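You operate a simulated robot arm through the tools that you are given. There is no shell and no other tool. Be economical: measure what you need, move in short steps, check, and stop when the job is done.

You are at the controls of a simulated two-armed robot. One attempt, no reset.

Task
Unlock the red padlock with its key, put both back, then turn the set 1 isolator on.
Fine: the blue padlock stays put.

Only the result counts: the job must be done as asked and must still hold three seconds after the hand-in. Knocking over, shifting, dropping, spilling or breaking anything else fails it.

Robot
Two 6-joint arms with fingered hands on one trunk, on a base that drives. Base frame: it is fixed to the floor where the robot stands at the start and does not move with it; the origin is under the middle of the robot, x ahead of it, y to its left, z up; the surface under the hand at the start is at about z = 0.9. Lengths are in m, angles in degrees, forces in N, time in s.
The left shoulder is at the start at [0.05, 0.17, 1.06], the right one opposite. With the tool pointing down near the work surface each hand reaches from about 0.52 to 0.78 m from the robot's upright axis, wherever it stands, measured 20 degrees to its own side. Places, roughly: blue padlock (5x3x5 cm) [0.8, -0.5, 0.9]; key block under the near set isolator [0.7, 0.1, 0.9]; near set isolator [0.7, 0.1, 1.1]; near set lock-out station [0.7, 0, 1.1]. Payload 3.5 kg a hand.
Tool frame (each hand has its own): the origin (TCP) lies between the finger pads and is the grasp point; the fingertips stand 0.026 m ahead of it; z points along the fingers, y is the line along which they close. The gripper opens to 0.132 m. The gripper's body begins 0.073 m behind the TCP. The gripper is a hand of 3 fingers: y runs from the thumb to the fingers, the wrist lies at [0, 0, -0.234] in the tool frame.
Orientation is told as [roll, pitch, yaw] about the base's x, y, z axes, in that order, counted from this pose: with the fingers straight down and closing along the base's y, the tool's x points along the base's -x, its y along +y and its z along -z.

Tools
- The arms move only by the tool arm_command. It takes "left_targets", "right_targets" or both (then of equal length, played together; a hand with none holds still); each is one flat list of numbers, 6 for each row, row after row: the shift along the tool's x, y, z in mm, then the turn, a rotation vector about the tool's x, y, z in degrees. In form: [tx, ty, tz, wx, wy, wz, tx, ty, tz, wx, wy, wz, ...]. A call has 1 to 20 rows; each row is the pose to reach, as a shift and turn from the pose commanded when the call began, along the tool's axes at that moment. Each row takes 0.2 s and may step no farther than 0.05 m and 8.6 degrees from the row before; otherwise, the whole call is refused. Where a pose cannot be reached the arm comes as near as it can. A force on the tool above 40 N (or 10 N above the force at the start of the call, whichever is more), or a blocked arm, ends the call early, and 0.2 s more pass. In this call time passes only in rows, and 0.2 s behind the last. It gives the time, the measured TCP pose, the force on the tool (base axes), the opening and the grip force at its end, in the units of the frame above (readings bear some noise), with the torque about the TCP (base axes, N m) and any sound that the robot's microphone picked up, and new pictures: "pictures" is both (left out), scene, wrist or none (wrist: the cameras of the hands that moved).
- Cameras (640 x 400 px; columns grow to the right, rows downward): "scene" is now at [0.0446, 0.0121, 1.6576]; the picture's right is [0.15, -0.99, 0.00], its down [-0.66, -0.10, -0.75] and it looks along [0.74, 0.11, -0.66] (base axes); focal length 256 px, centre (320, 200). "left" rides on the left gripper at [-0.062, 0.003, -0.092] in its tool frame; the picture's right is [-0.05, -1.00, 0.00], its down [0.83, -0.04, -0.56] and it looks along [0.55, -0.03, 0.83] (tool axes); focal length 230 px, centre (320, 200). "right" rides on the right gripper at [0.062, 0.003, -0.092] in its tool frame; the picture's right is [-0.05, 1.00, 0.00], its down [-0.83, -0.04, -0.56] and it looks along [-0.55, -0.03, 0.83] (tool axes); focal length 230 px, centre (320, 200). There is no depth. A picture from a camera that has moved, and an enlarged one, comes with that camera's place and axes in the base frame and with its lens.
- lift_body(by): slides the trunk up (or, below 0, down) by that many m; the arms and the scene camera ride with it, the base frame stays. It gives what a move gives, with no picture.
- roll_base(legs): drives the robot by 1 to 6 legs, each [ahead, left, turn to the left] in m, m and degrees, along the robot's own axes; the way and the turn of a leg run together, so that a leg with both is an arc; at most 1.5 m and 180 degrees a leg. The arms and the cameras ride along, it lands a little off, and it stops where it bumps. It gives what a move gives, and a new picture of the scene camera.
- finger_targets(finger1, finger2, thumb_bend, hand): sets how far each is bent, from 0 (flat) to 1 (curled in); at 0.3 the hand is open as for a grip, at 0.7 the pads meet at the TCP. One left out holds its place. A second passes; each finger stops where it meets its share of the squeeze, and holds until it gets a number again. It is the only way to open and close the hand. It gives what a move gives, with no picture; readings hold the bend of each and the force on the fingers (four entries, about 0 where the hand has none), thumb and palm.
- turn_head(pan, tilt): turns the head with the scene camera to pan (to the left, within 86 degrees either way) and tilt (down, from -29 to 69), counted from straight ahead of the robot. It gives what a move gives, and a new picture of the scene camera.
- enlarge(camera, box): a new picture of the part [left, top, right, bottom] of that camera's present view, enlarged. The clock stands still meanwhile.
- finish_job(): hands the job in; it is judged then, once.

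Work in short steps. Places have to be worked out from the pictures, the camera data and where the tool is seen: move nearer, look again, correct. Check each grasp and each placing, and mend what went wrong. You have 120 turns and 260 pictures in all, those below and enlarged ones among them. Open the grippers and draw the arms clear of the work before you hand the job in, unless the task says otherwise; then end with one line.

The tools are called after "Call:" as a command line: name --argument value ..., lists and objects as JSON in quotes. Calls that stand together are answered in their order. arm_command: Moves the arms, as the interface text tells. Its arguments: {"type":"object","properties":{"left_targets":{"type":"array"},"right_targets":{"type":"array"},"pictures":{"type":"string","enum":["both","scene","wrist","none"]}},"required":[]} The other tools are called the same way: lift_body (by) slides the trunk up or down; finger_targets (finger1, finger2, thumb_bend, hand) moves the fingers one by one; roll_base (legs) drives the base; turn_head (pan, tilt) turns the head that bears the scene camera; enlarge (camera, box) takes an enlarged picture of a part of a camera's view; finish_job () hands the job in.

At the start:

```text
t: 0.0
left_tool_pos: [0.616, 0.2631, 0.9997]
left_tcp_rot: [0.0, 0.0, 0.0]
left_ft_force: [-0.7, 0.4, -0.1]
left_torque: [0.0, -0.01, 0.05]
left_opening: 0.132
left_gripper_force: 0.0
left_shape: jaw
left_bend: [0.3, 0.3, 0.3]
left_finger forces: [0.0, 0.0, 0.1, 0.0, 0.1, 0.1]
right_tool_pos: [0.5914, -0.3119, 0.9999]
right_tcp_rot: [0.0, -0.1, 0.0]
right_ft_force: [0.3, -0.8, 0.3]
right_torque: [-0.02, -0.01, 0.0]
right_opening: 0.1316
right_gripper_force: 0.0
right_shape: jaw
right_bend: [0.3, 0.3, 0.3]
right_finger forces: [0.0, 0.0, 0.0, 0.0, 0.0, 0.1]
trunk travel left (down, up): [-0.675, 0.035]
robot x, y, heading: [0.0006, -0.0009, 0.2]
head pan, tilt: [8.5, 41.6]
```

scene: 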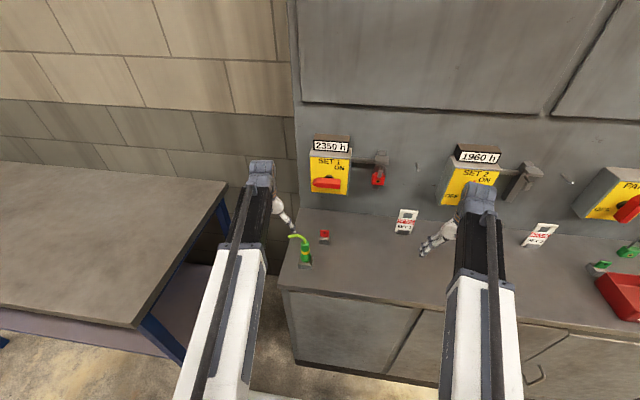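
right: 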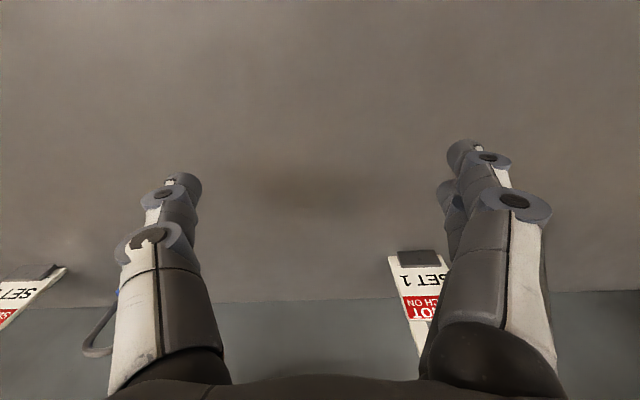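
left: 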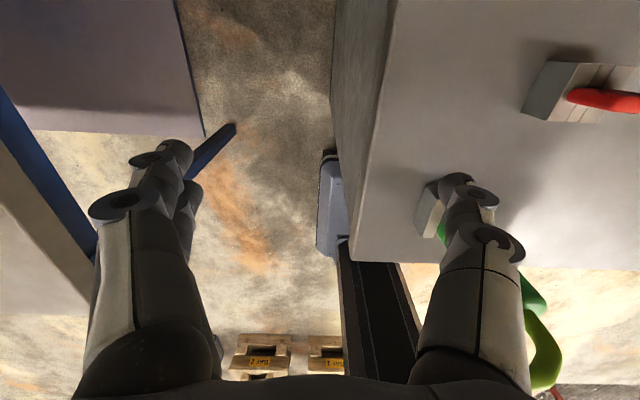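

I start by looking closely at set 1: isolator, lock-out station, padlock and key block.

Call:
enlarge --camera "scene" --box '[280, 120, 440, 220]'

Call:
enlarge --camera "scene" --box '[280, 195, 440, 295]'

Call:
enlarge --camera "scene" --box '[420, 130, 640, 330]'

```text
4.00 times, centred on (360, 170) of scene
camera zoom: at [0.0446, 0.0121, 1.6576], right [0.15, -0.99, 0.0], down [-0.66, -0.1, -0.75], along [0.74, 0.11, -0.66], focal length 1024 px, centre (160, 320)
```

zoom: 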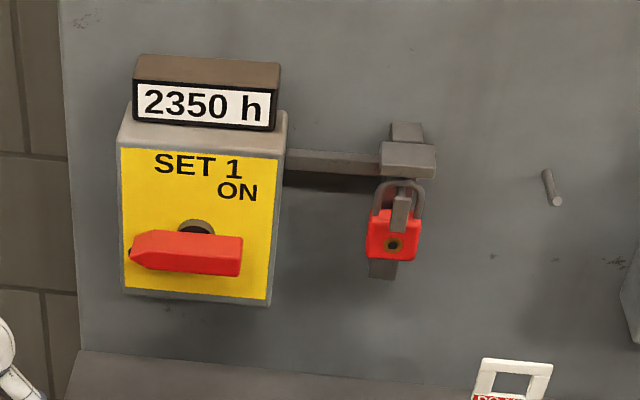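

```text
4.00 times, centred on (360, 245) of scene
camera zoom: at [0.0446, 0.0121, 1.6576], right [0.15, -0.99, 0.0], down [-0.66, -0.1, -0.75], along [0.74, 0.11, -0.66], focal length 1024 px, centre (160, 20)
```

zoom: 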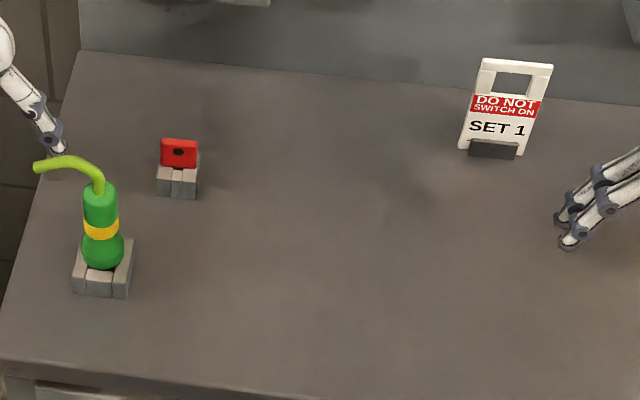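

```text
2.00 times, centred on (530, 230) of scene
camera zoom: at [0.0446, 0.0121, 1.6576], right [0.15, -0.99, 0.0], down [-0.66, -0.1, -0.75], along [0.74, 0.11, -0.66], focal length 512 px, centre (-100, 140)
```

zoom: 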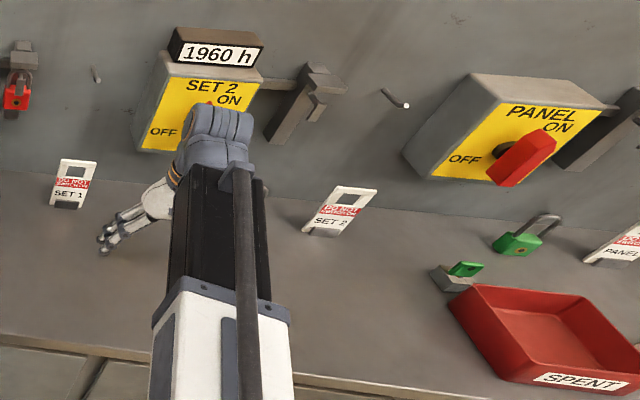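

The key (red bow) sits in its block near [0.66, 0.09, 0.92]; the padlock hangs on the hasp near [0.79, -0.085, 1.12], with an empty peg to its right. I'll swing the right hand's camera over for a closer look.

Call:
arm_command --right_targets '[0, 25, -12, 0, -6, 0, 0, 50, -25, 0, -12, 0, 0, 75, -37, 0, -18, 0, 0, 100, -50, 0, -24, 0, 0, 125, -62, 0, -31, 0, 0, 150, -75, 0, -38, 0, 0, 175, -87, 0, -44, 0, 0, 190, -100, 0, -50, 0]' --pictures "both"

```text
t: 1.8
left_tool_pos: [0.6159, 0.2629, 0.9999]
left_tcp_rot: [0.0, -0.1, 0.0]
left_ft_force: [-0.4, -0.3, 0.0]
left_torque: [0.0, 0.01, 0.01]
left_opening: 0.132
left_gripper_force: 0.0
left_shape: jaw
left_bend: [0.3, 0.3, 0.3]
left_finger forces: [0.1, 0.1, 0.0, 0.0, 0.0, 0.0]
right_tool_pos: [0.6441, -0.1145, 1.1086]
right_tcp_rot: [0.0, -50.0, 0.1]
right_ft_force: [0.6, -0.5, -0.6]
right_torque: [-0.01, -0.01, 0.0]
right_opening: 0.1317
right_gripper_force: 0.0
right_shape: jaw
right_bend: [0.3, 0.3, 0.3]
right_finger forces: [0.1, 0.1, 0.0, 0.0, 0.1, 0.0]
right hand out of reach, approached as far as the arm can: row 6, 7, 8
trunk travel left (down, up): [-0.675, 0.035]
robot x, y, heading: [-0.0013, 0.0033, 0.1]
head pan, tilt: [8.5, 41.6]
camera scene: at [0.0446, 0.0123, 1.6576], right [0.15, -0.99, 0.0], down [-0.66, -0.1, -0.75], along [0.74, 0.11, -0.66], focal length 256 px, centre (320, 200)
camera right: at [0.5338, -0.1132, 1.1216], right [0.03, 1.0, 0.04], down [0.11, -0.04, 0.99], along [0.99, -0.03, -0.11], focal length 230 px, centre (320, 200)
```

scene: 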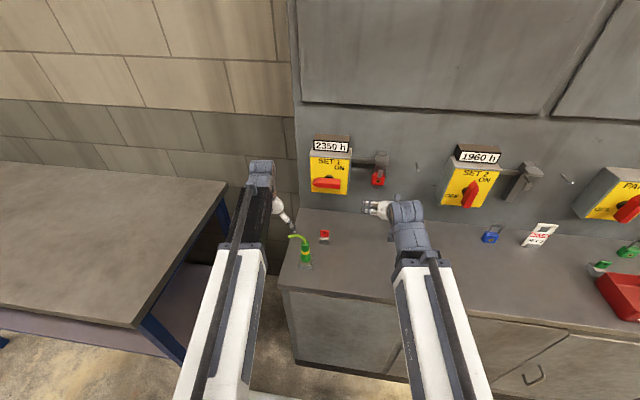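
right: 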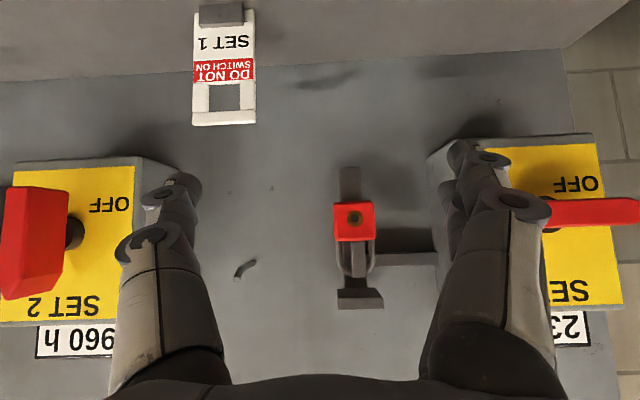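

Front view (upside-down). Enlarging the padlock and the peg.

Call:
enlarge --camera "right" --box '[210, 150, 450, 320]'

Call:
enlarge --camera "scene" --box '[340, 140, 420, 190]'

Call:
enlarge --camera "scene" --box '[460, 150, 640, 270]'

Call:
enlarge --camera "left" --box '[500, 30, 640, 130]'

```text
2.35 times, centred on (330, 235) of right
camera zoom: at [0.5338, -0.1132, 1.1216], right [0.03, 1.0, 0.04], down [0.11, -0.04, 0.99], along [0.99, -0.03, -0.11], focal length 541 px, centre (296, 118)
```

zoom: 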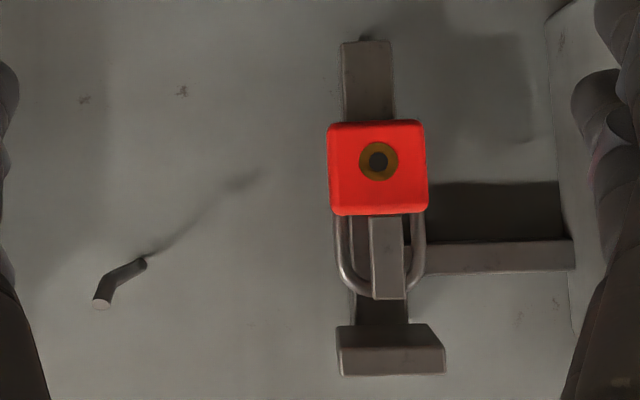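

```text
8.00 times, centred on (380, 165) of scene
camera zoom: at [0.0446, 0.0123, 1.6576], right [0.15, -0.99, 0.0], down [-0.66, -0.1, -0.75], along [0.74, 0.11, -0.66], focal length 2047 px, centre (-160, 480)
```

zoom: 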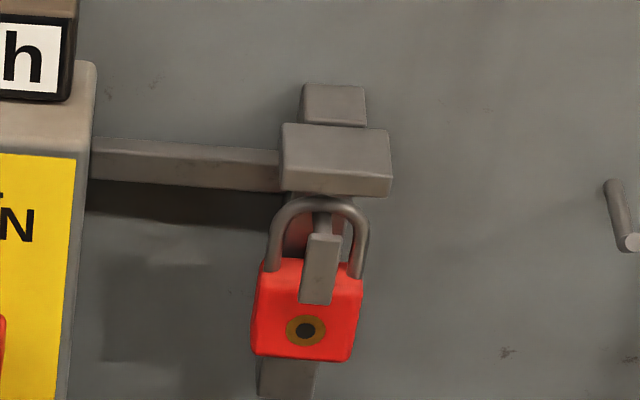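

```text
3.33 times, centred on (550, 210) of scene
camera zoom: at [0.0446, 0.0123, 1.6576], right [0.15, -0.99, 0.0], down [-0.66, -0.1, -0.75], along [0.74, 0.11, -0.66], focal length 853 px, centre (-447, 167)
```

zoom: 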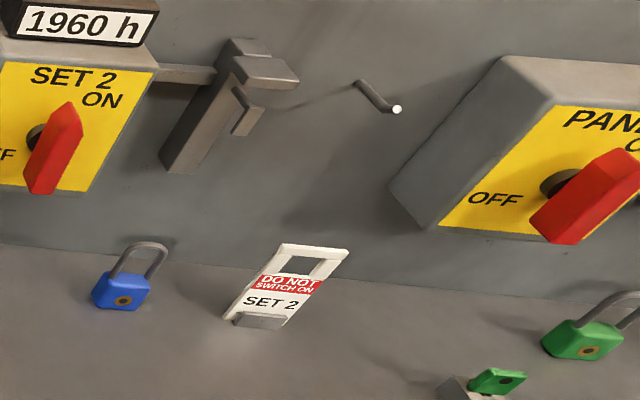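

```text
4.00 times, centred on (570, 80) of left
camera zoom: at [0.6782, 0.2665, 1.0919], right [0.05, -1.0, 0.0], down [-0.83, -0.04, 0.56], along [-0.55, -0.03, -0.83], focal length 920 px, centre (-680, 680)
```

zoom: 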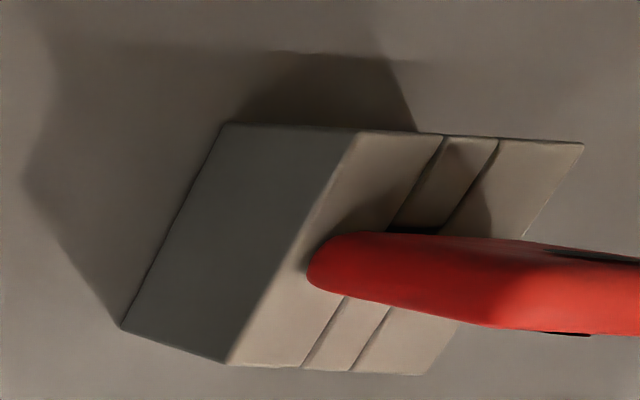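

I'll enlarge the open-looking green padlock, the set 2 hasp (same design, unoccupied) and the panel area for reference.

Call:
enlarge --camera "scene" --box '[500, 155, 580, 205]'

Call:
turn_head --pan -25 --tilt 35

```text
8.00 times, centred on (540, 180) of scene
camera zoom: at [0.0446, 0.0123, 1.6576], right [0.15, -0.99, 0.0], down [-0.66, -0.1, -0.75], along [0.74, 0.11, -0.66], focal length 2047 px, centre (-1440, 360)
```

zoom: 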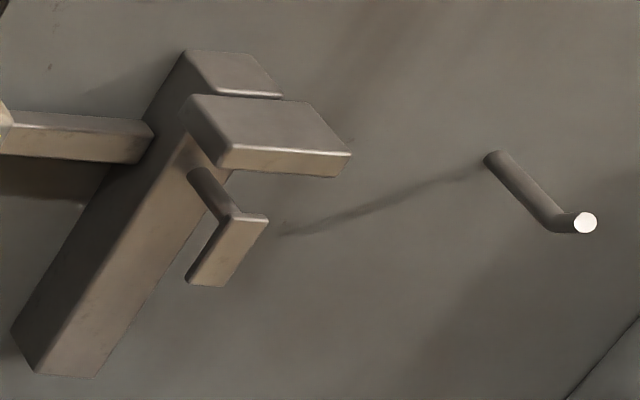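

```text
t: 2.8
left_tool_pos: [0.6158, 0.2628, 1.0]
left_tcp_rot: [0.1, 0.0, 0.0]
left_ft_force: [0.1, 1.2, 0.6]
left_torque: [-0.01, 0.0, 0.0]
left_opening: 0.1319
left_gripper_force: 0.1
left_shape: jaw
left_bend: [0.3, 0.3, 0.3]
left_finger forces: [0.0, 0.0, 0.0, 0.1, 0.0, 0.0]
right_tool_pos: [0.644, -0.1156, 1.1095]
right_tcp_rot: [0.0, -49.9, -0.1]
right_ft_force: [0.6, 0.0, -0.2]
right_torque: [-0.01, -0.04, 0.01]
right_opening: 0.1323
right_gripper_force: 0.0
right_shape: jaw
right_bend: [0.3, 0.3, 0.3]
right_finger forces: [0.0, 0.1, 0.0, 0.0, 0.0, 0.1]
trunk travel left (down, up): [-0.675, 0.035]
robot x, y, heading: [0.0002, -0.0049, -0.0]
head pan, tilt: [-25.0, 35.0]
camera scene: at [0.0414, -0.0373, 1.6675], right [-0.42, -0.91, 0.0], down [-0.52, 0.24, -0.82], along [0.74, -0.35, -0.57], focal length 256 px, centre (320, 200)
```

scene: 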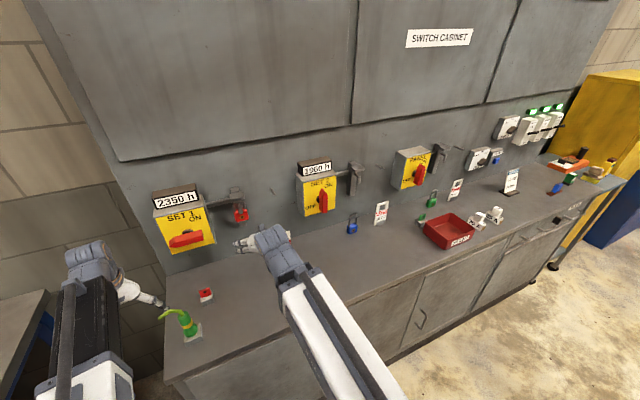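

The head view shows several other stations; I'll check where spare padlocks are kept there.

Call:
enlarge --camera "scene" --box '[330, 120, 490, 250]'

Call:
enlarge --camera "scene" --box '[450, 90, 630, 230]'

Call:
enlarge --camera "scene" --box '[140, 170, 280, 260]'

```text
3.08 times, centred on (410, 185) of scene
camera zoom: at [0.0414, -0.0373, 1.6675], right [-0.42, -0.91, 0.0], down [-0.52, 0.24, -0.82], along [0.74, -0.35, -0.57], focal length 787 px, centre (43, 246)
```

zoom: 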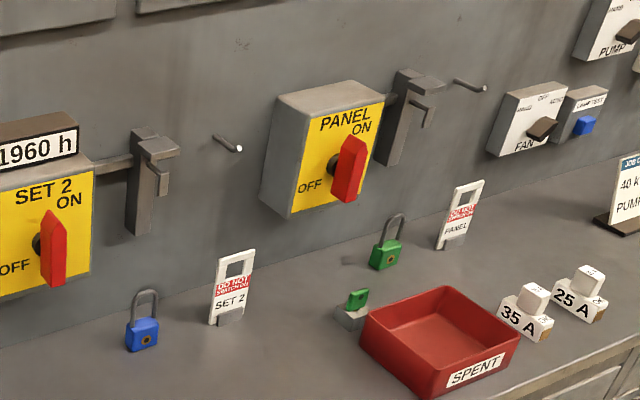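

```text
2.86 times, centred on (540, 160) of scene
camera zoom: at [0.0414, -0.0373, 1.6675], right [-0.42, -0.91, 0.0], down [-0.52, 0.24, -0.82], along [0.74, -0.35, -0.57], focal length 731 px, centre (-309, 314)
```

zoom: 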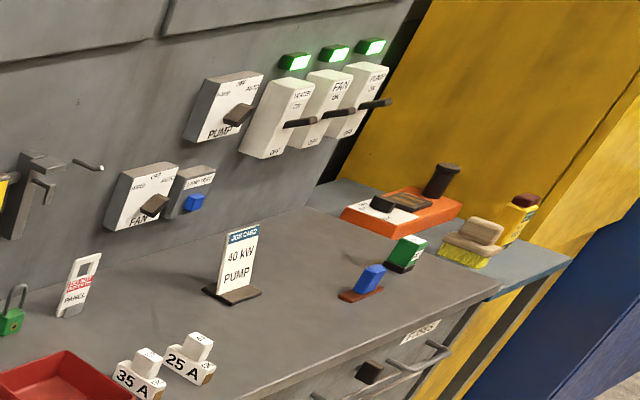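

```text
4.44 times, centred on (210, 215) of scene
camera zoom: at [0.0414, -0.0373, 1.6675], right [-0.42, -0.91, 0.0], down [-0.52, 0.24, -0.82], along [0.74, -0.35, -0.57], focal length 1137 px, centre (809, 133)
```

zoom: 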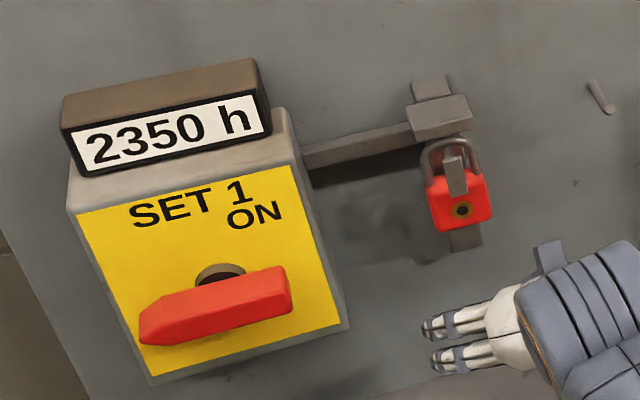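

The spare padlocks of the other stations stand on the bench below their hasps (same offset from tag in both), so red's home is by analogy about [0.755, -0.07, 0.9]. I'll look at their shackles.

Call:
enlarge --camera "scene" --box '[338, 205, 370, 240]'

Call:
enlarge --camera "scene" --box '[415, 180, 455, 215]'

Call:
enlarge --camera "scene" --box '[185, 275, 235, 310]'

```text
11.43 times, centred on (354, 222) of scene
camera zoom: at [0.0414, -0.0373, 1.6675], right [-0.42, -0.91, 0.0], down [-0.52, 0.24, -0.82], along [0.74, -0.35, -0.57], focal length 2925 px, centre (-69, -57)
```

zoom: 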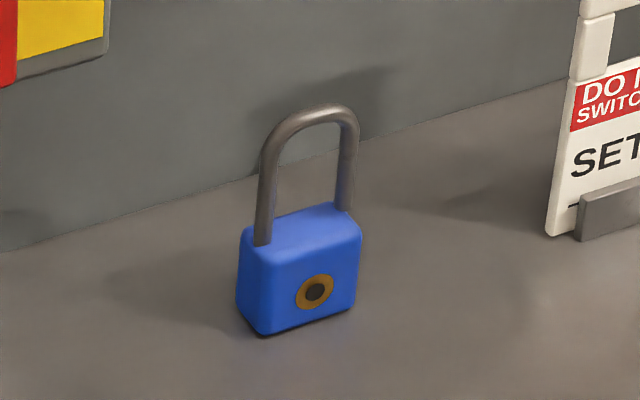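

```text
11.43 times, centred on (435, 198) of scene
camera zoom: at [0.0414, -0.0373, 1.6675], right [-0.42, -0.91, 0.0], down [-0.52, 0.24, -0.82], along [0.74, -0.35, -0.57], focal length 2925 px, centre (-994, 229)
```

zoom: 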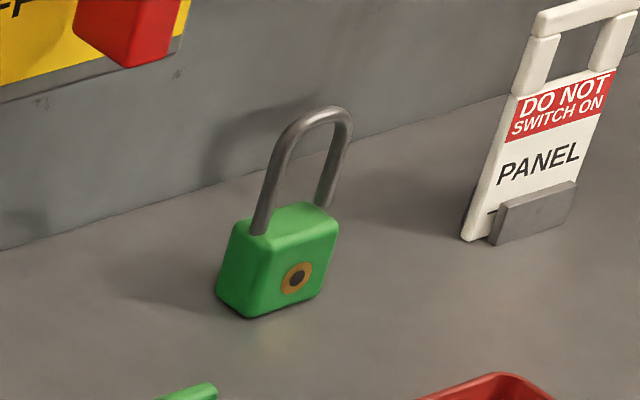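

```text
11.43 times, centred on (210, 292) of scene
camera zoom: at [0.0414, -0.0373, 1.6675], right [-0.42, -0.91, 0.0], down [-0.52, 0.24, -0.82], along [0.74, -0.35, -0.57], focal length 2925 px, centre (1577, -857)
```

zoom: 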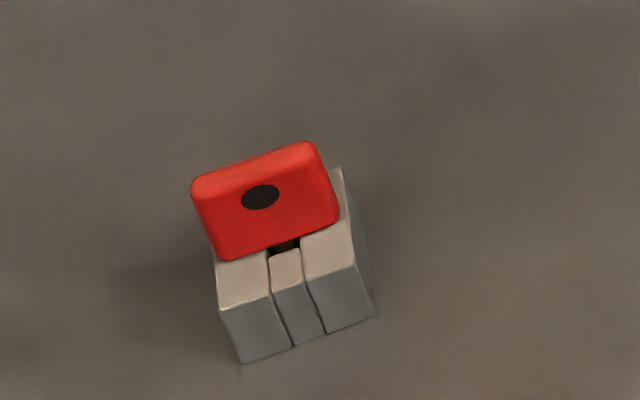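

The padlock logic is clear: unlocked, the shackle extends and the body drops below the hook's lip, so it slides off toward me. First I'll get the right hand over the key with a good camera view: level it out.

Call:
arm_command --right_targets '[3, 19, -1, 0, 8.3, 0, 7, 38, -3, 0, 16.6, 0, 10, 57, -4, 0, 25, 0, 14, 76, -6, 0, 33.3, 0, 17, 95, -7, 0, 41.6, 0, 20, 115, -9, 0, 50, 0]' --pictures "none"

Call:
turn_head --pan 8 --tilt 45

```text
t: 4.2
left_tool_pos: [0.6158, 0.2627, 0.9991]
left_tcp_rot: [0.0, -0.1, 0.0]
left_ft_force: [0.1, 0.1, -0.7]
left_torque: [-0.02, -0.01, 0.01]
left_opening: 0.132
left_gripper_force: 0.0
left_shape: jaw
left_bend: [0.3, 0.3, 0.3]
left_finger forces: [0.0, 0.0, 0.0, 0.1, 0.1, 0.1]
right_tool_pos: [0.6251, 0.0002, 1.0989]
right_tcp_rot: [-0.1, 0.2, -0.1]
right_ft_force: [-0.3, -0.3, -0.4]
right_torque: [-0.01, 0.0, 0.05]
right_opening: 0.1319
right_gripper_force: 0.0
right_shape: jaw
right_bend: [0.3, 0.3, 0.3]
right_finger forces: [0.0, 0.0, 0.0, 0.0, 0.1, 0.0]
trunk travel left (down, up): [-0.675, 0.035]
robot x, y, heading: [0.0004, 0.0004, -0.1]
head pan, tilt: [-25.0, 35.0]
```

```text
t: 5.2
left_tool_pos: [0.616, 0.2633, 1.0006]
left_tcp_rot: [0.0, -0.1, 0.0]
left_ft_force: [-0.5, -0.4, -0.5]
left_torque: [-0.01, 0.03, -0.03]
left_opening: 0.1317
left_gripper_force: 0.1
left_shape: jaw
left_bend: [0.3, 0.3, 0.3]
left_finger forces: [0.1, 0.0, 0.0, 0.0, 0.0, 0.1]
right_tool_pos: [0.6239, -0.0013, 1.0998]
right_tcp_rot: [0.0, 0.0, 0.0]
right_ft_force: [0.4, 0.3, -0.7]
right_torque: [0.03, -0.02, 0.03]
right_opening: 0.1316
right_gripper_force: 0.1
right_shape: jaw
right_bend: [0.3, 0.3, 0.3]
right_finger forces: [0.0, 0.1, 0.0, 0.1, 0.0, 0.0]
trunk travel left (down, up): [-0.675, 0.035]
robot x, y, heading: [0.0005, 0.002, -0.1]
head pan, tilt: [8.0, 45.0]
camera scene: at [0.0422, 0.0111, 1.6528], right [0.14, -0.99, 0.0], down [-0.7, -0.1, -0.71], along [0.7, 0.1, -0.71], focal length 256 px, centre (320, 200)
```

scene: 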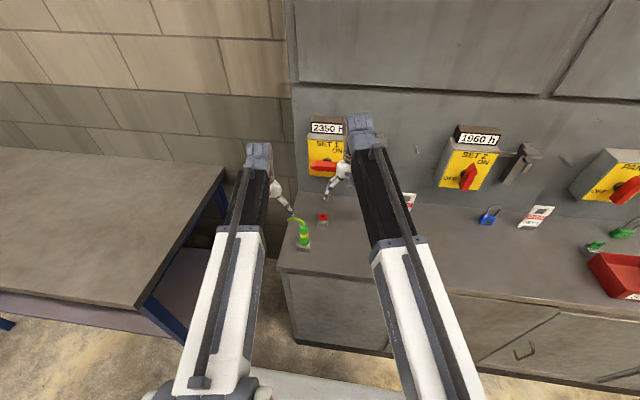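

Before yawing the hand I need to know how far the isolator handle overhangs the key, so I take a wrist view from here.

Call:
enlarge --camera "right" --box '[0, 0, 640, 400]'

Call:
enlarge --camera "scene" --box '[280, 110, 360, 260]'

```text
1.00 times, centred on (320, 200) of right (not enlarged: the box is as wide or as high as the picture)
camera zoom: at [0.5634, 0.0011, 1.1915], right [0.05, 1.0, 0.0], down [0.83, -0.04, 0.56], along [0.56, -0.03, -0.83], focal length 230 px, centre (320, 200)
```

zoom: 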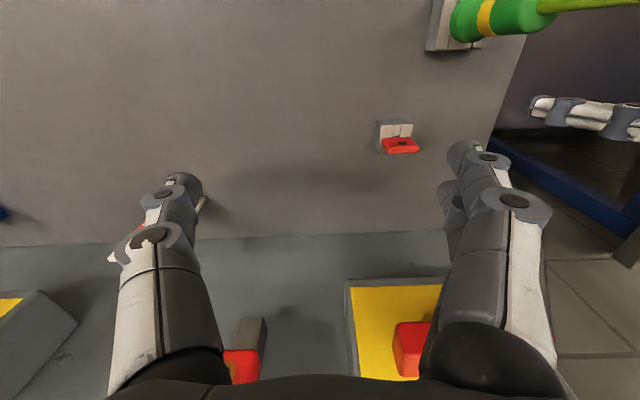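

```text
2.67 times, centred on (320, 185) of scene
camera zoom: at [0.0422, 0.0111, 1.6528], right [0.14, -0.99, 0.0], down [-0.7, -0.1, -0.71], along [0.7, 0.1, -0.71], focal length 682 px, centre (320, 240)
```

zoom: 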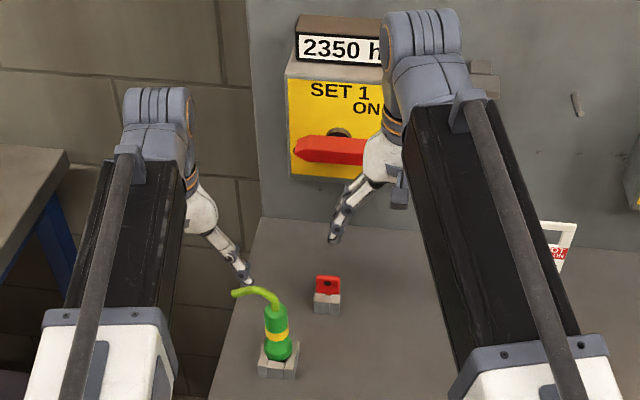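

The key bow triangulates to about [0.665, 0.09, 0.933]. Enlarging to get its width and thickness.

Call:
enlarge --camera "right" --box '[360, 105, 440, 165]'

Call:
enlarge --camera "right" --box '[200, 270, 460, 400]'

Call:
enlarge --camera "scene" --box '[310, 200, 340, 235]'

```text
6.67 times, centred on (400, 135) of right
camera zoom: at [0.5634, 0.0011, 1.1915], right [0.05, 1.0, 0.0], down [0.83, -0.04, 0.56], along [0.56, -0.03, -0.83], focal length 1534 px, centre (-213, 633)
```

zoom: 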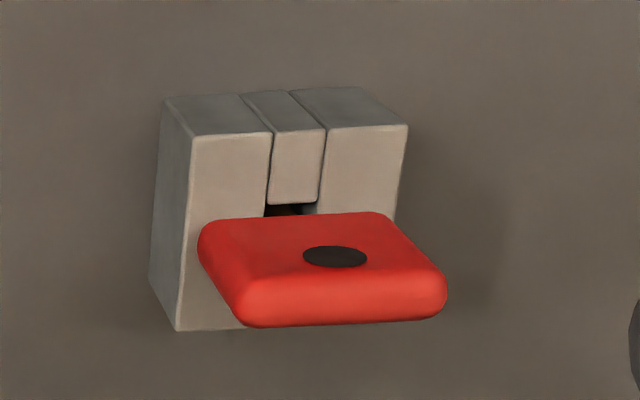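

```text
2.46 times, centred on (330, 335) of right
camera zoom: at [0.5634, 0.0011, 1.1915], right [0.05, 1.0, 0.0], down [0.83, -0.04, 0.56], along [0.56, -0.03, -0.83], focal length 566 px, centre (295, -132)
```

zoom: 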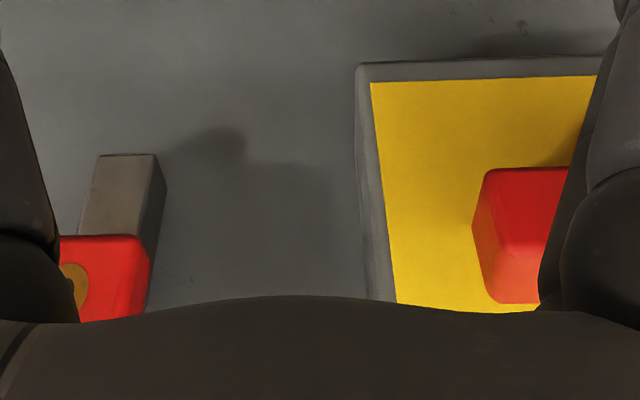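

```text
11.43 times, centred on (325, 218) of scene
camera zoom: at [0.0422, 0.0111, 1.6528], right [0.14, -0.99, 0.0], down [-0.7, -0.1, -0.71], along [0.7, 0.1, -0.71], focal length 2925 px, centre (263, 0)
```

zoom: 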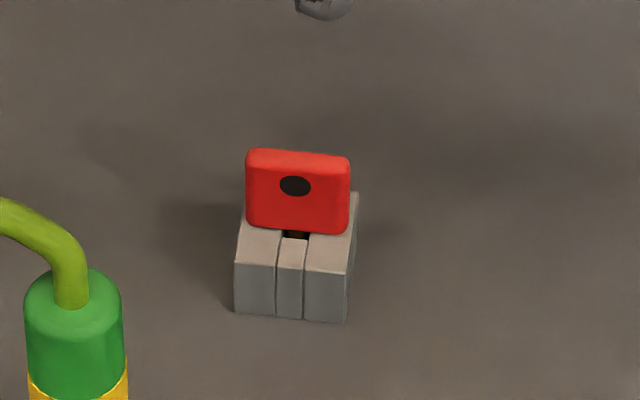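

The bow is ~32×24×8 mm, top at z≈0.95; the handle (front x≈0.71, y≥0.044, z≥1.115) overhangs, so I'll grip the bow across its thickness with the hand yawed 90° and leaned 25° toward -y. First the yaw, at a safe place.

Call:
arm_command --right_targets '[-2, -3, 2, 0, 0, -8, -4, -6, 4, 0, 0, -16, -6, -9, 6, 0, 0, -24, -8, -12, 8, 0, 0, -32, -9, -15, 10, 0, 0, -40, -10, -18, 12, 0, 0, -48, -11, -21, 14, 0, 0, -56, -12, -24, 16, 0, 0, -64, -13, -26, 17, 0, 0, -72, -14, -28, 18, 0, 0, -80, -15, -29, 19, 0, 0, -85, -16, -30, 20, 0, 0, -90]' --pictures "none"

Call:
arm_command --right_targets '[0, 0, 0, 0, -8, 0, 0, -8, 0, 0, -16, 0, 0, -16, 0, 0, -25, 0]' --pictures "both"

```text
t: 7.8
left_tool_pos: [0.6162, 0.2627, 1.0006]
left_tcp_rot: [0.1, -0.1, 0.1]
left_ft_force: [-0.3, 0.0, -0.7]
left_torque: [-0.03, 0.05, 0.01]
left_opening: 0.1317
left_gripper_force: 0.0
left_shape: jaw
left_bend: [0.3, 0.3, 0.3]
left_finger forces: [0.0, 0.1, 0.0, 0.0, 0.0, 0.1]
right_tool_pos: [0.6395, -0.0315, 1.0805]
right_tcp_rot: [0.0, -0.1, 90.1]
right_ft_force: [-0.1, -0.1, -0.4]
right_torque: [-0.02, -0.04, 0.0]
right_opening: 0.1319
right_gripper_force: 0.0
right_shape: jaw
right_bend: [0.3, 0.3, 0.3]
right_finger forces: [0.1, 0.0, 0.1, 0.0, 0.0, 0.0]
trunk travel left (down, up): [-0.675, 0.035]
robot x, y, heading: [0.0019, -0.0008, 0.3]
head pan, tilt: [8.0, 45.0]
```

```text
refused: row 3 steps farther than a row can; nothing moved
```

Yaw done. Now the 25° lean (within the row limit) and a slide to x≈0.66.

Call:
arm_command --right_targets '[0, -6, 0, 0, -7, 0, 0, -12, 0, 0, -13, 0, 0, -18, 0, 0, -19, 0, 0, -24, 0, 0, -25, 0]' --pictures "both"

Call:
finger_targets --hand "right" --finger1 0.48 --finger2 0.48 --thumb_bend 0.48

Call:
enlarge --camera "right" --box '[0, 0, 640, 400]'

```text
t: 8.8
left_tool_pos: [0.6154, 0.2645, 0.9997]
left_tcp_rot: [-0.1, -0.1, 0.0]
left_ft_force: [-0.4, -0.4, 0.9]
left_torque: [0.0, 0.0, 0.06]
left_opening: 0.1319
left_gripper_force: 0.0
left_shape: jaw
left_bend: [0.3, 0.3, 0.3]
left_finger forces: [0.1, 0.0, 0.0, 0.0, 0.0, 0.0]
right_tool_pos: [0.664, -0.0311, 1.0809]
right_tcp_rot: [0.0, -25.1, 89.9]
right_ft_force: [-0.1, 0.4, -1.1]
right_torque: [-0.01, -0.02, 0.0]
right_opening: 0.1317
right_gripper_force: 0.0
right_shape: jaw
right_bend: [0.3, 0.3, 0.3]
right_finger forces: [0.0, 0.0, 0.0, 0.1, 0.0, 0.0]
trunk travel left (down, up): [-0.675, 0.035]
robot x, y, heading: [0.0001, -0.0012, -0.2]
head pan, tilt: [8.0, 45.0]
camera scene: at [0.0422, 0.0109, 1.6527], right [0.14, -0.99, 0.0], down [-0.7, -0.1, -0.71], along [0.7, 0.1, -0.71], focal length 256 px, centre (320, 200)
camera right: at [0.6604, -0.127, 1.1379], right [-1.0, 0.05, 0.02], down [0.04, 0.52, 0.85], along [0.03, 0.85, -0.52], focal length 230 px, centre (320, 200)
```

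scene: 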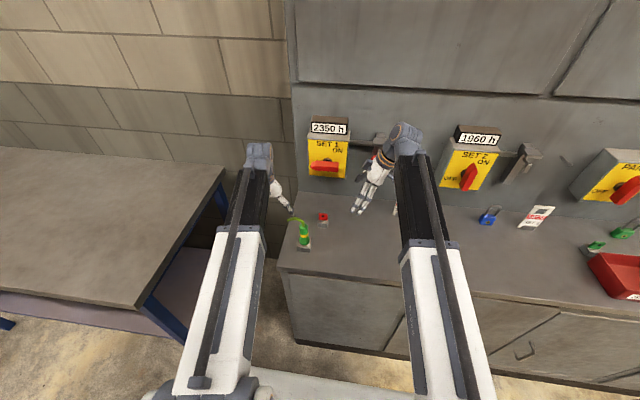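
right: 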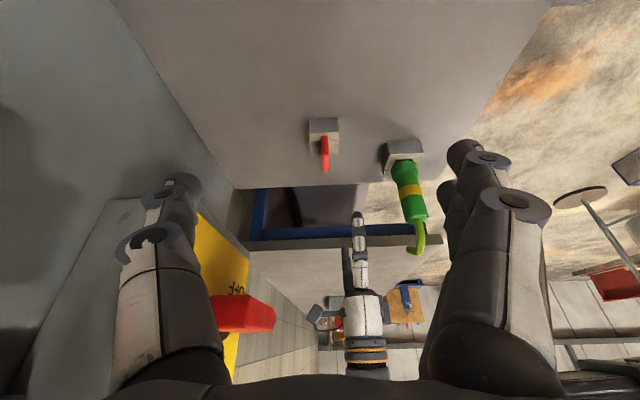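

```text
t: 9.8
left_tool_pos: [0.6158, 0.2626, 0.9991]
left_tcp_rot: [0.1, 0.0, 0.0]
left_ft_force: [0.4, 0.3, 0.7]
left_torque: [0.01, 0.02, 0.0]
left_opening: 0.132
left_gripper_force: 0.0
left_shape: jaw
left_bend: [0.3, 0.3, 0.3]
left_finger forces: [0.0, 0.1, 0.0, 0.1, 0.0, 0.0]
right_tool_pos: [0.663, -0.0299, 1.0805]
right_tcp_rot: [0.0, -25.0, 90.0]
right_ft_force: [0.5, -0.2, -0.2]
right_torque: [0.03, 0.01, 0.01]
right_opening: 0.0752
right_gripper_force: 0.2
right_shape: fingers
right_bend: [0.48, 0.48, 0.48]
right_finger forces: [0.1, 0.1, 0.1, 0.0, 0.0, 0.1]
trunk travel left (down, up): [-0.675, 0.035]
robot x, y, heading: [0.0024, 0.0053, -0.0]
head pan, tilt: [8.0, 45.0]
```

```text
1.00 times, centred on (320, 200) of right (not enlarged: the box is as wide or as high as the picture)
camera zoom: at [0.6602, -0.1268, 1.138], right [-1.0, 0.05, 0.02], down [0.04, 0.52, 0.85], along [0.03, 0.85, -0.52], focal length 230 px, centre (320, 200)
```

zoom: 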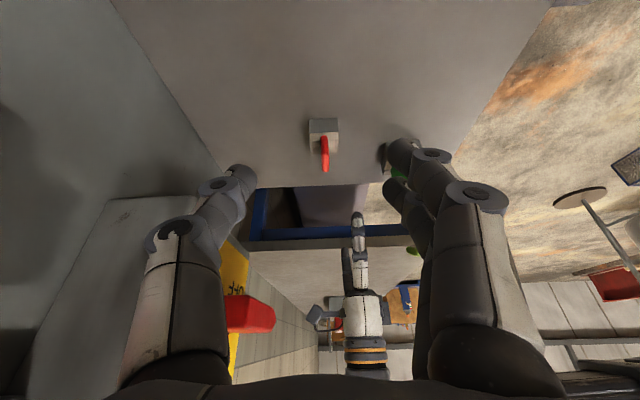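

Clear view: the bow is edge-on between the fingers at x≈0.663. Moving to a pre-grasp 7 cm short along the tool axis.

Call:
arm_command --right_targets '[-18, 0, 30, 0, 0, 0, -36, 0, 60, 0, 0, 0, -52, 0, 91, 0, 0, 0]' --pictures "wrist"

Call:
enlarge --camera "scene" --box '[280, 110, 420, 260]'

```text
t: 10.6
left_tool_pos: [0.615, 0.2624, 0.9996]
left_tcp_rot: [0.0, -0.1, 0.1]
left_ft_force: [-0.2, -0.4, 0.4]
left_torque: [0.05, -0.03, -0.01]
left_opening: 0.132
left_gripper_force: 0.2
left_shape: jaw
left_bend: [0.3, 0.3, 0.3]
left_finger forces: [0.0, 0.0, 0.0, 0.0, 0.0, 0.0]
right_tool_pos: [0.6636, 0.0543, 1.0191]
right_tcp_rot: [0.1, -25.0, 90.0]
right_ft_force: [0.2, 0.1, 0.0]
right_torque: [0.0, 0.0, 0.01]
right_opening: 0.0751
right_gripper_force: 0.2
right_shape: fingers
right_bend: [0.48, 0.48, 0.48]
right_finger forces: [0.0, 0.0, 0.1, 0.1, 0.0, 0.0]
trunk travel left (down, up): [-0.675, 0.035]
robot x, y, heading: [0.0002, -0.0052, 0.1]
head pan, tilt: [8.0, 45.0]
camera right: at [0.6604, -0.042, 1.0763], right [-1.0, 0.05, 0.02], down [0.04, 0.52, 0.85], along [0.03, 0.85, -0.52], focal length 230 px, centre (320, 200)
```

right: 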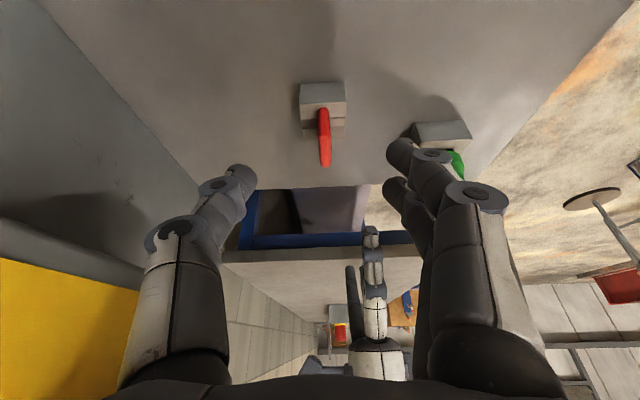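

```text
2.67 times, centred on (350, 185) of scene
camera zoom: at [0.0422, 0.0114, 1.6528], right [0.14, -0.99, 0.0], down [-0.7, -0.1, -0.71], along [0.7, 0.1, -0.71], focal length 682 px, centre (240, 240)
```

zoom: 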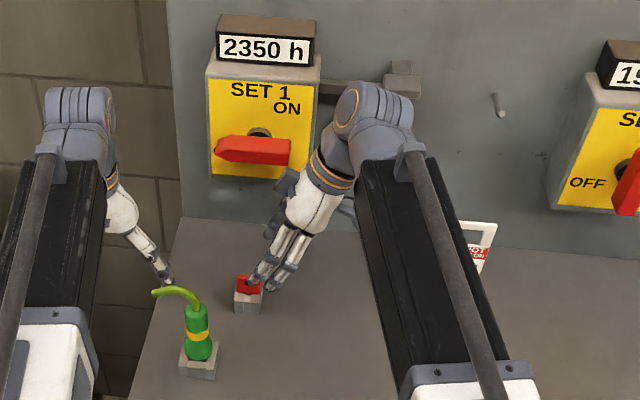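

Bow spans as expected; x is ~2.5 mm less than the TCP's. Descending along the tool axis onto the bow with that correction.

Call:
arm_command --right_targets '[-1, 2.6, 25, 0, 0, 0, -2, 2.6, 45, 0, 0, 0, -2.4, 2.6, 60, 0, 0, 0, -2.4, 2.6, 69, 0, 0, 0]' --pictures "both"

Call:
enlarge --camera "scene" --box '[290, 170, 370, 250]'

```text
t: 11.6
left_tool_pos: [0.6155, 0.2642, 0.9985]
left_tcp_rot: [0.0, 0.0, -0.1]
left_ft_force: [0.0, 0.1, 0.7]
left_torque: [0.01, 0.01, -0.02]
left_opening: 0.132
left_gripper_force: 0.0
left_shape: jaw
left_bend: [0.3, 0.3, 0.3]
left_finger forces: [0.1, 0.0, 0.0, 0.1, 0.0, 0.1]
right_tool_pos: [0.6616, 0.0856, 0.958]
right_tcp_rot: [-0.1, -25.0, 90.0]
right_ft_force: [-0.1, -0.3, -0.5]
right_torque: [-0.05, 0.0, 0.0]
right_opening: 0.0752
right_gripper_force: 0.1
right_shape: fingers
right_bend: [0.48, 0.48, 0.48]
right_finger forces: [0.1, 0.1, 0.0, 0.0, 0.0, 0.1]
trunk travel left (down, up): [-0.675, 0.035]
robot x, y, heading: [-0.0001, 0.0009, 0.0]
head pan, tilt: [8.0, 45.0]
camera scene: at [0.0422, 0.0112, 1.6527], right [0.14, -0.99, 0.0], down [-0.7, -0.1, -0.71], along [0.7, 0.1, -0.71], focal length 256 px, centre (320, 200)
camera right: at [0.6581, -0.0105, 1.0148], right [-1.0, 0.05, 0.02], down [0.04, 0.52, 0.85], along [0.03, 0.85, -0.52], focal length 230 px, centre (320, 200)
```

scene: 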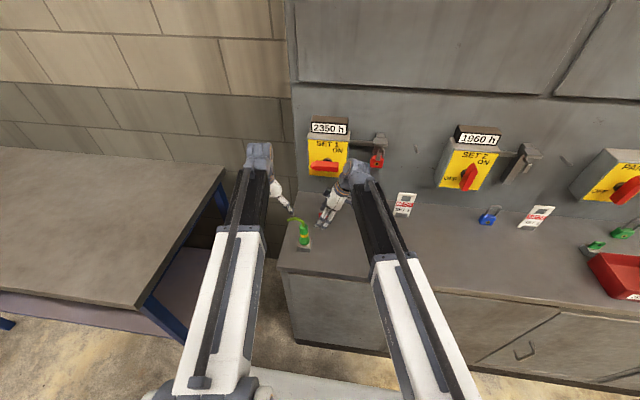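
right: 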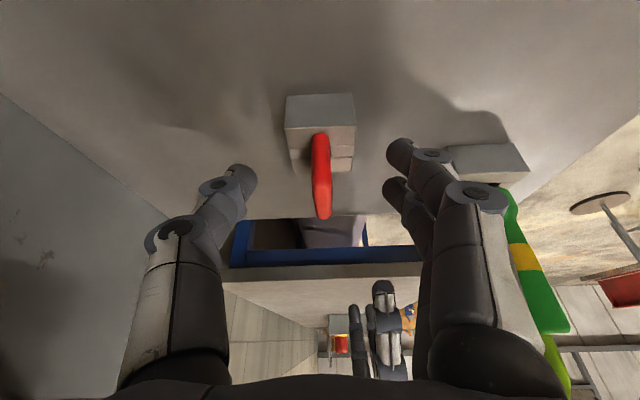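

```text
5.00 times, centred on (330, 210) of scene
camera zoom: at [0.0422, 0.0112, 1.6527], right [0.14, -0.99, 0.0], down [-0.7, -0.1, -0.71], along [0.7, 0.1, -0.71], focal length 1280 px, centre (270, 150)
```

zoom: 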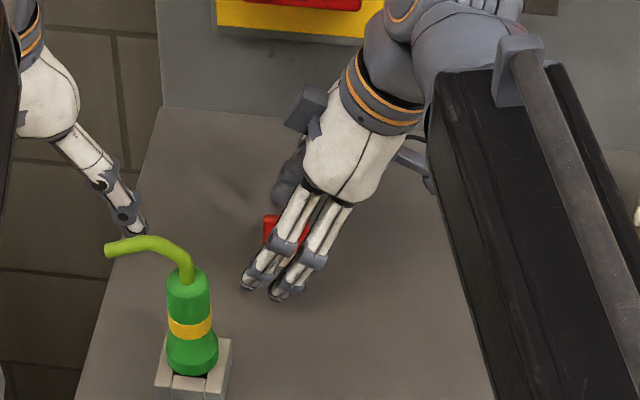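

The bow is centred between thumb and fingers. Closing.

Call:
finger_targets --hand "right" --finger1 0.62 --finger2 0.62 --thumb_bend 0.62

Call:
enlarge --camera "right" --box '[160, 50, 480, 250]'

```text
t: 12.6
left_tool_pos: [0.6164, 0.2631, 0.9999]
left_tcp_rot: [0.0, 0.0, -0.1]
left_ft_force: [1.3, -0.2, -0.7]
left_torque: [0.01, 0.0, 0.0]
left_opening: 0.1321
left_gripper_force: 0.0
left_shape: jaw
left_bend: [0.3, 0.3, 0.3]
left_finger forces: [0.0, 0.0, 0.0, 0.0, 0.0, 0.0]
right_tool_pos: [0.6598, 0.0854, 0.9573]
right_tcp_rot: [0.0, -25.0, 90.0]
right_ft_force: [-1.0, 0.6, 0.6]
right_torque: [0.0, 0.0, -0.02]
right_opening: 0.0313
right_gripper_force: 0.4
right_shape: fingers
right_bend: [0.6, 0.62, 0.62]
right_finger forces: [0.9, 0.1, 0.0, 0.0, 0.0, 0.0]
trunk travel left (down, up): [-0.675, 0.035]
robot x, y, heading: [-0.001, 0.0004, 0.2]
head pan, tilt: [8.0, 45.0]
```

```text
2.00 times, centred on (320, 150) of right
camera zoom: at [0.6579, -0.0106, 1.015], right [-1.0, 0.05, 0.02], down [0.04, 0.52, 0.85], along [0.03, 0.85, -0.52], focal length 460 px, centre (320, 300)
```

zoom: 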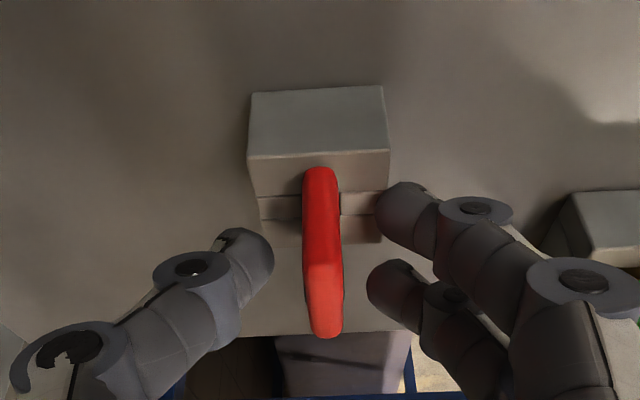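

Finger 1's tip is touching the block (0.9 N); I'll raise the hand 8 mm and then close further.

Call:
arm_command --right_targets '[-3.4, 0, -7.2, 0, 0, 0]' --pictures "none"

Call:
finger_targets --hand "right" --finger1 0.66 --finger2 0.66 --thumb_bend 0.66

Call:
enlarge --camera "right" --box '[160, 50, 480, 250]'

```text
t: 13.0
left_tool_pos: [0.6154, 0.2629, 1.0001]
left_tcp_rot: [0.0, 0.0, -0.1]
left_ft_force: [0.1, -0.3, 0.3]
left_torque: [-0.03, 0.0, 0.0]
left_opening: 0.132
left_gripper_force: 0.0
left_shape: jaw
left_bend: [0.3, 0.3, 0.3]
left_finger forces: [0.0, 0.0, 0.0, 0.0, 0.0, 0.0]
right_tool_pos: [0.6617, 0.0861, 0.9643]
right_tcp_rot: [0.0, -25.0, 90.1]
right_ft_force: [0.0, 0.6, 0.4]
right_torque: [-0.01, -0.03, 0.0]
right_opening: 0.0293
right_gripper_force: 0.0
right_shape: fingers
right_bend: [0.62, 0.62, 0.62]
right_finger forces: [0.0, 0.1, 0.1, 0.0, 0.0, 0.0]
trunk travel left (down, up): [-0.675, 0.035]
robot x, y, heading: [0.0025, -0.0013, -0.2]
head pan, tilt: [8.0, 45.0]
```

```text
t: 14.0
left_tool_pos: [0.615, 0.2632, 0.9995]
left_tcp_rot: [0.0, 0.0, 0.0]
left_ft_force: [-0.4, -0.1, 0.6]
left_torque: [0.02, 0.01, -0.02]
left_opening: 0.132
left_gripper_force: 0.1
left_shape: jaw
left_bend: [0.3, 0.3, 0.3]
left_finger forces: [0.1, 0.1, 0.0, 0.0, 0.0, 0.1]
right_tool_pos: [0.6612, 0.0852, 0.9652]
right_tcp_rot: [0.0, -25.0, 90.1]
right_ft_force: [-0.5, -0.4, 0.6]
right_torque: [-0.01, 0.03, 0.01]
right_opening: 0.0172
right_gripper_force: 0.0
right_shape: fingers
right_bend: [0.66, 0.66, 0.66]
right_finger forces: [0.0, 0.0, 0.1, 0.0, 0.1, 0.0]
trunk travel left (down, up): [-0.675, 0.035]
robot x, y, heading: [0.0009, 0.0007, -0.1]
head pan, tilt: [8.0, 45.0]
```

```text
2.00 times, centred on (320, 150) of right
camera zoom: at [0.6585, -0.0105, 1.0229], right [-1.0, 0.05, 0.02], down [0.04, 0.52, 0.85], along [0.03, 0.85, -0.52], focal length 460 px, centre (320, 300)
```

zoom: 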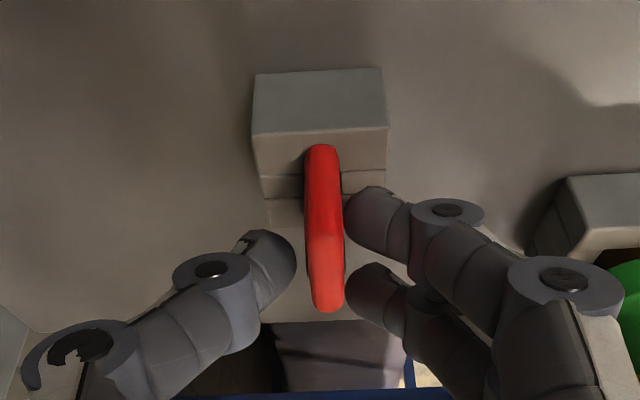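

No contact now and the bow sits slightly nearer the fingers; shift 1.5 mm and close to grip.

Call:
arm_command --right_targets '[0, 1.5, 0, 0, 0, 0]' --pictures "none"

Call:
finger_targets --hand "right" --finger1 0.78 --finger2 0.78 --thumb_bend 0.78

Call:
enlarge --camera "right" --box '[160, 50, 480, 250]'

```text
t: 14.4
left_tool_pos: [0.6155, 0.2627, 1.0009]
left_tcp_rot: [0.0, 0.1, -0.1]
left_ft_force: [0.3, 0.4, 0.1]
left_torque: [-0.01, -0.03, 0.0]
left_opening: 0.1318
left_gripper_force: 0.0
left_shape: jaw
left_bend: [0.3, 0.3, 0.3]
left_finger forces: [0.0, 0.1, 0.2, 0.0, 0.0, 0.0]
right_tool_pos: [0.6595, 0.0855, 0.9649]
right_tcp_rot: [0.0, -24.9, 90.0]
right_ft_force: [-0.6, -0.7, -0.3]
right_torque: [0.01, -0.02, 0.0]
right_opening: 0.017
right_gripper_force: 0.0
right_shape: fingers
right_bend: [0.66, 0.66, 0.66]
right_finger forces: [0.1, 0.0, 0.0, 0.1, 0.0, 0.1]
trunk travel left (down, up): [-0.675, 0.035]
robot x, y, heading: [0.002, 0.0009, 0.1]
head pan, tilt: [8.0, 45.0]
```

```text
t: 15.4
left_tool_pos: [0.6162, 0.2622, 0.9998]
left_tcp_rot: [0.0, 0.0, 0.0]
left_ft_force: [-0.6, -0.6, 0.1]
left_torque: [-0.01, 0.02, 0.03]
left_opening: 0.132
left_gripper_force: 0.0
left_shape: jaw
left_bend: [0.3, 0.3, 0.3]
left_finger forces: [0.0, 0.1, 0.0, 0.1, 0.1, 0.0]
right_tool_pos: [0.6599, 0.0862, 0.9653]
right_tcp_rot: [0.0, -25.1, 90.0]
right_ft_force: [1.4, 0.2, -0.1]
right_torque: [0.01, -0.05, -0.02]
right_opening: 0.0078
right_gripper_force: 16.5
right_shape: fingers
right_bend: [0.74, 0.74, 0.71]
right_finger forces: [7.4, 8.7, 0.0, 0.0, 17.0, 0.1]
trunk travel left (down, up): [-0.675, 0.035]
robot x, y, heading: [0.0012, -0.0024, -0.2]
head pan, tilt: [8.0, 45.0]
```

```text
2.00 times, centred on (320, 150) of right
camera zoom: at [0.6565, -0.0103, 1.0229], right [-1.0, 0.05, 0.02], down [0.04, 0.52, 0.85], along [0.03, 0.85, -0.52], focal length 460 px, centre (320, 300)
```

zoom: 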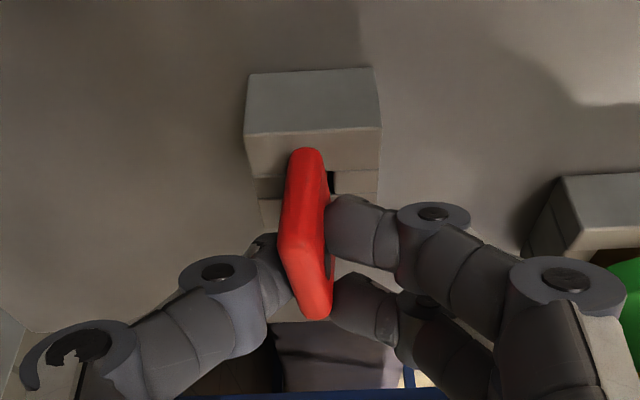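

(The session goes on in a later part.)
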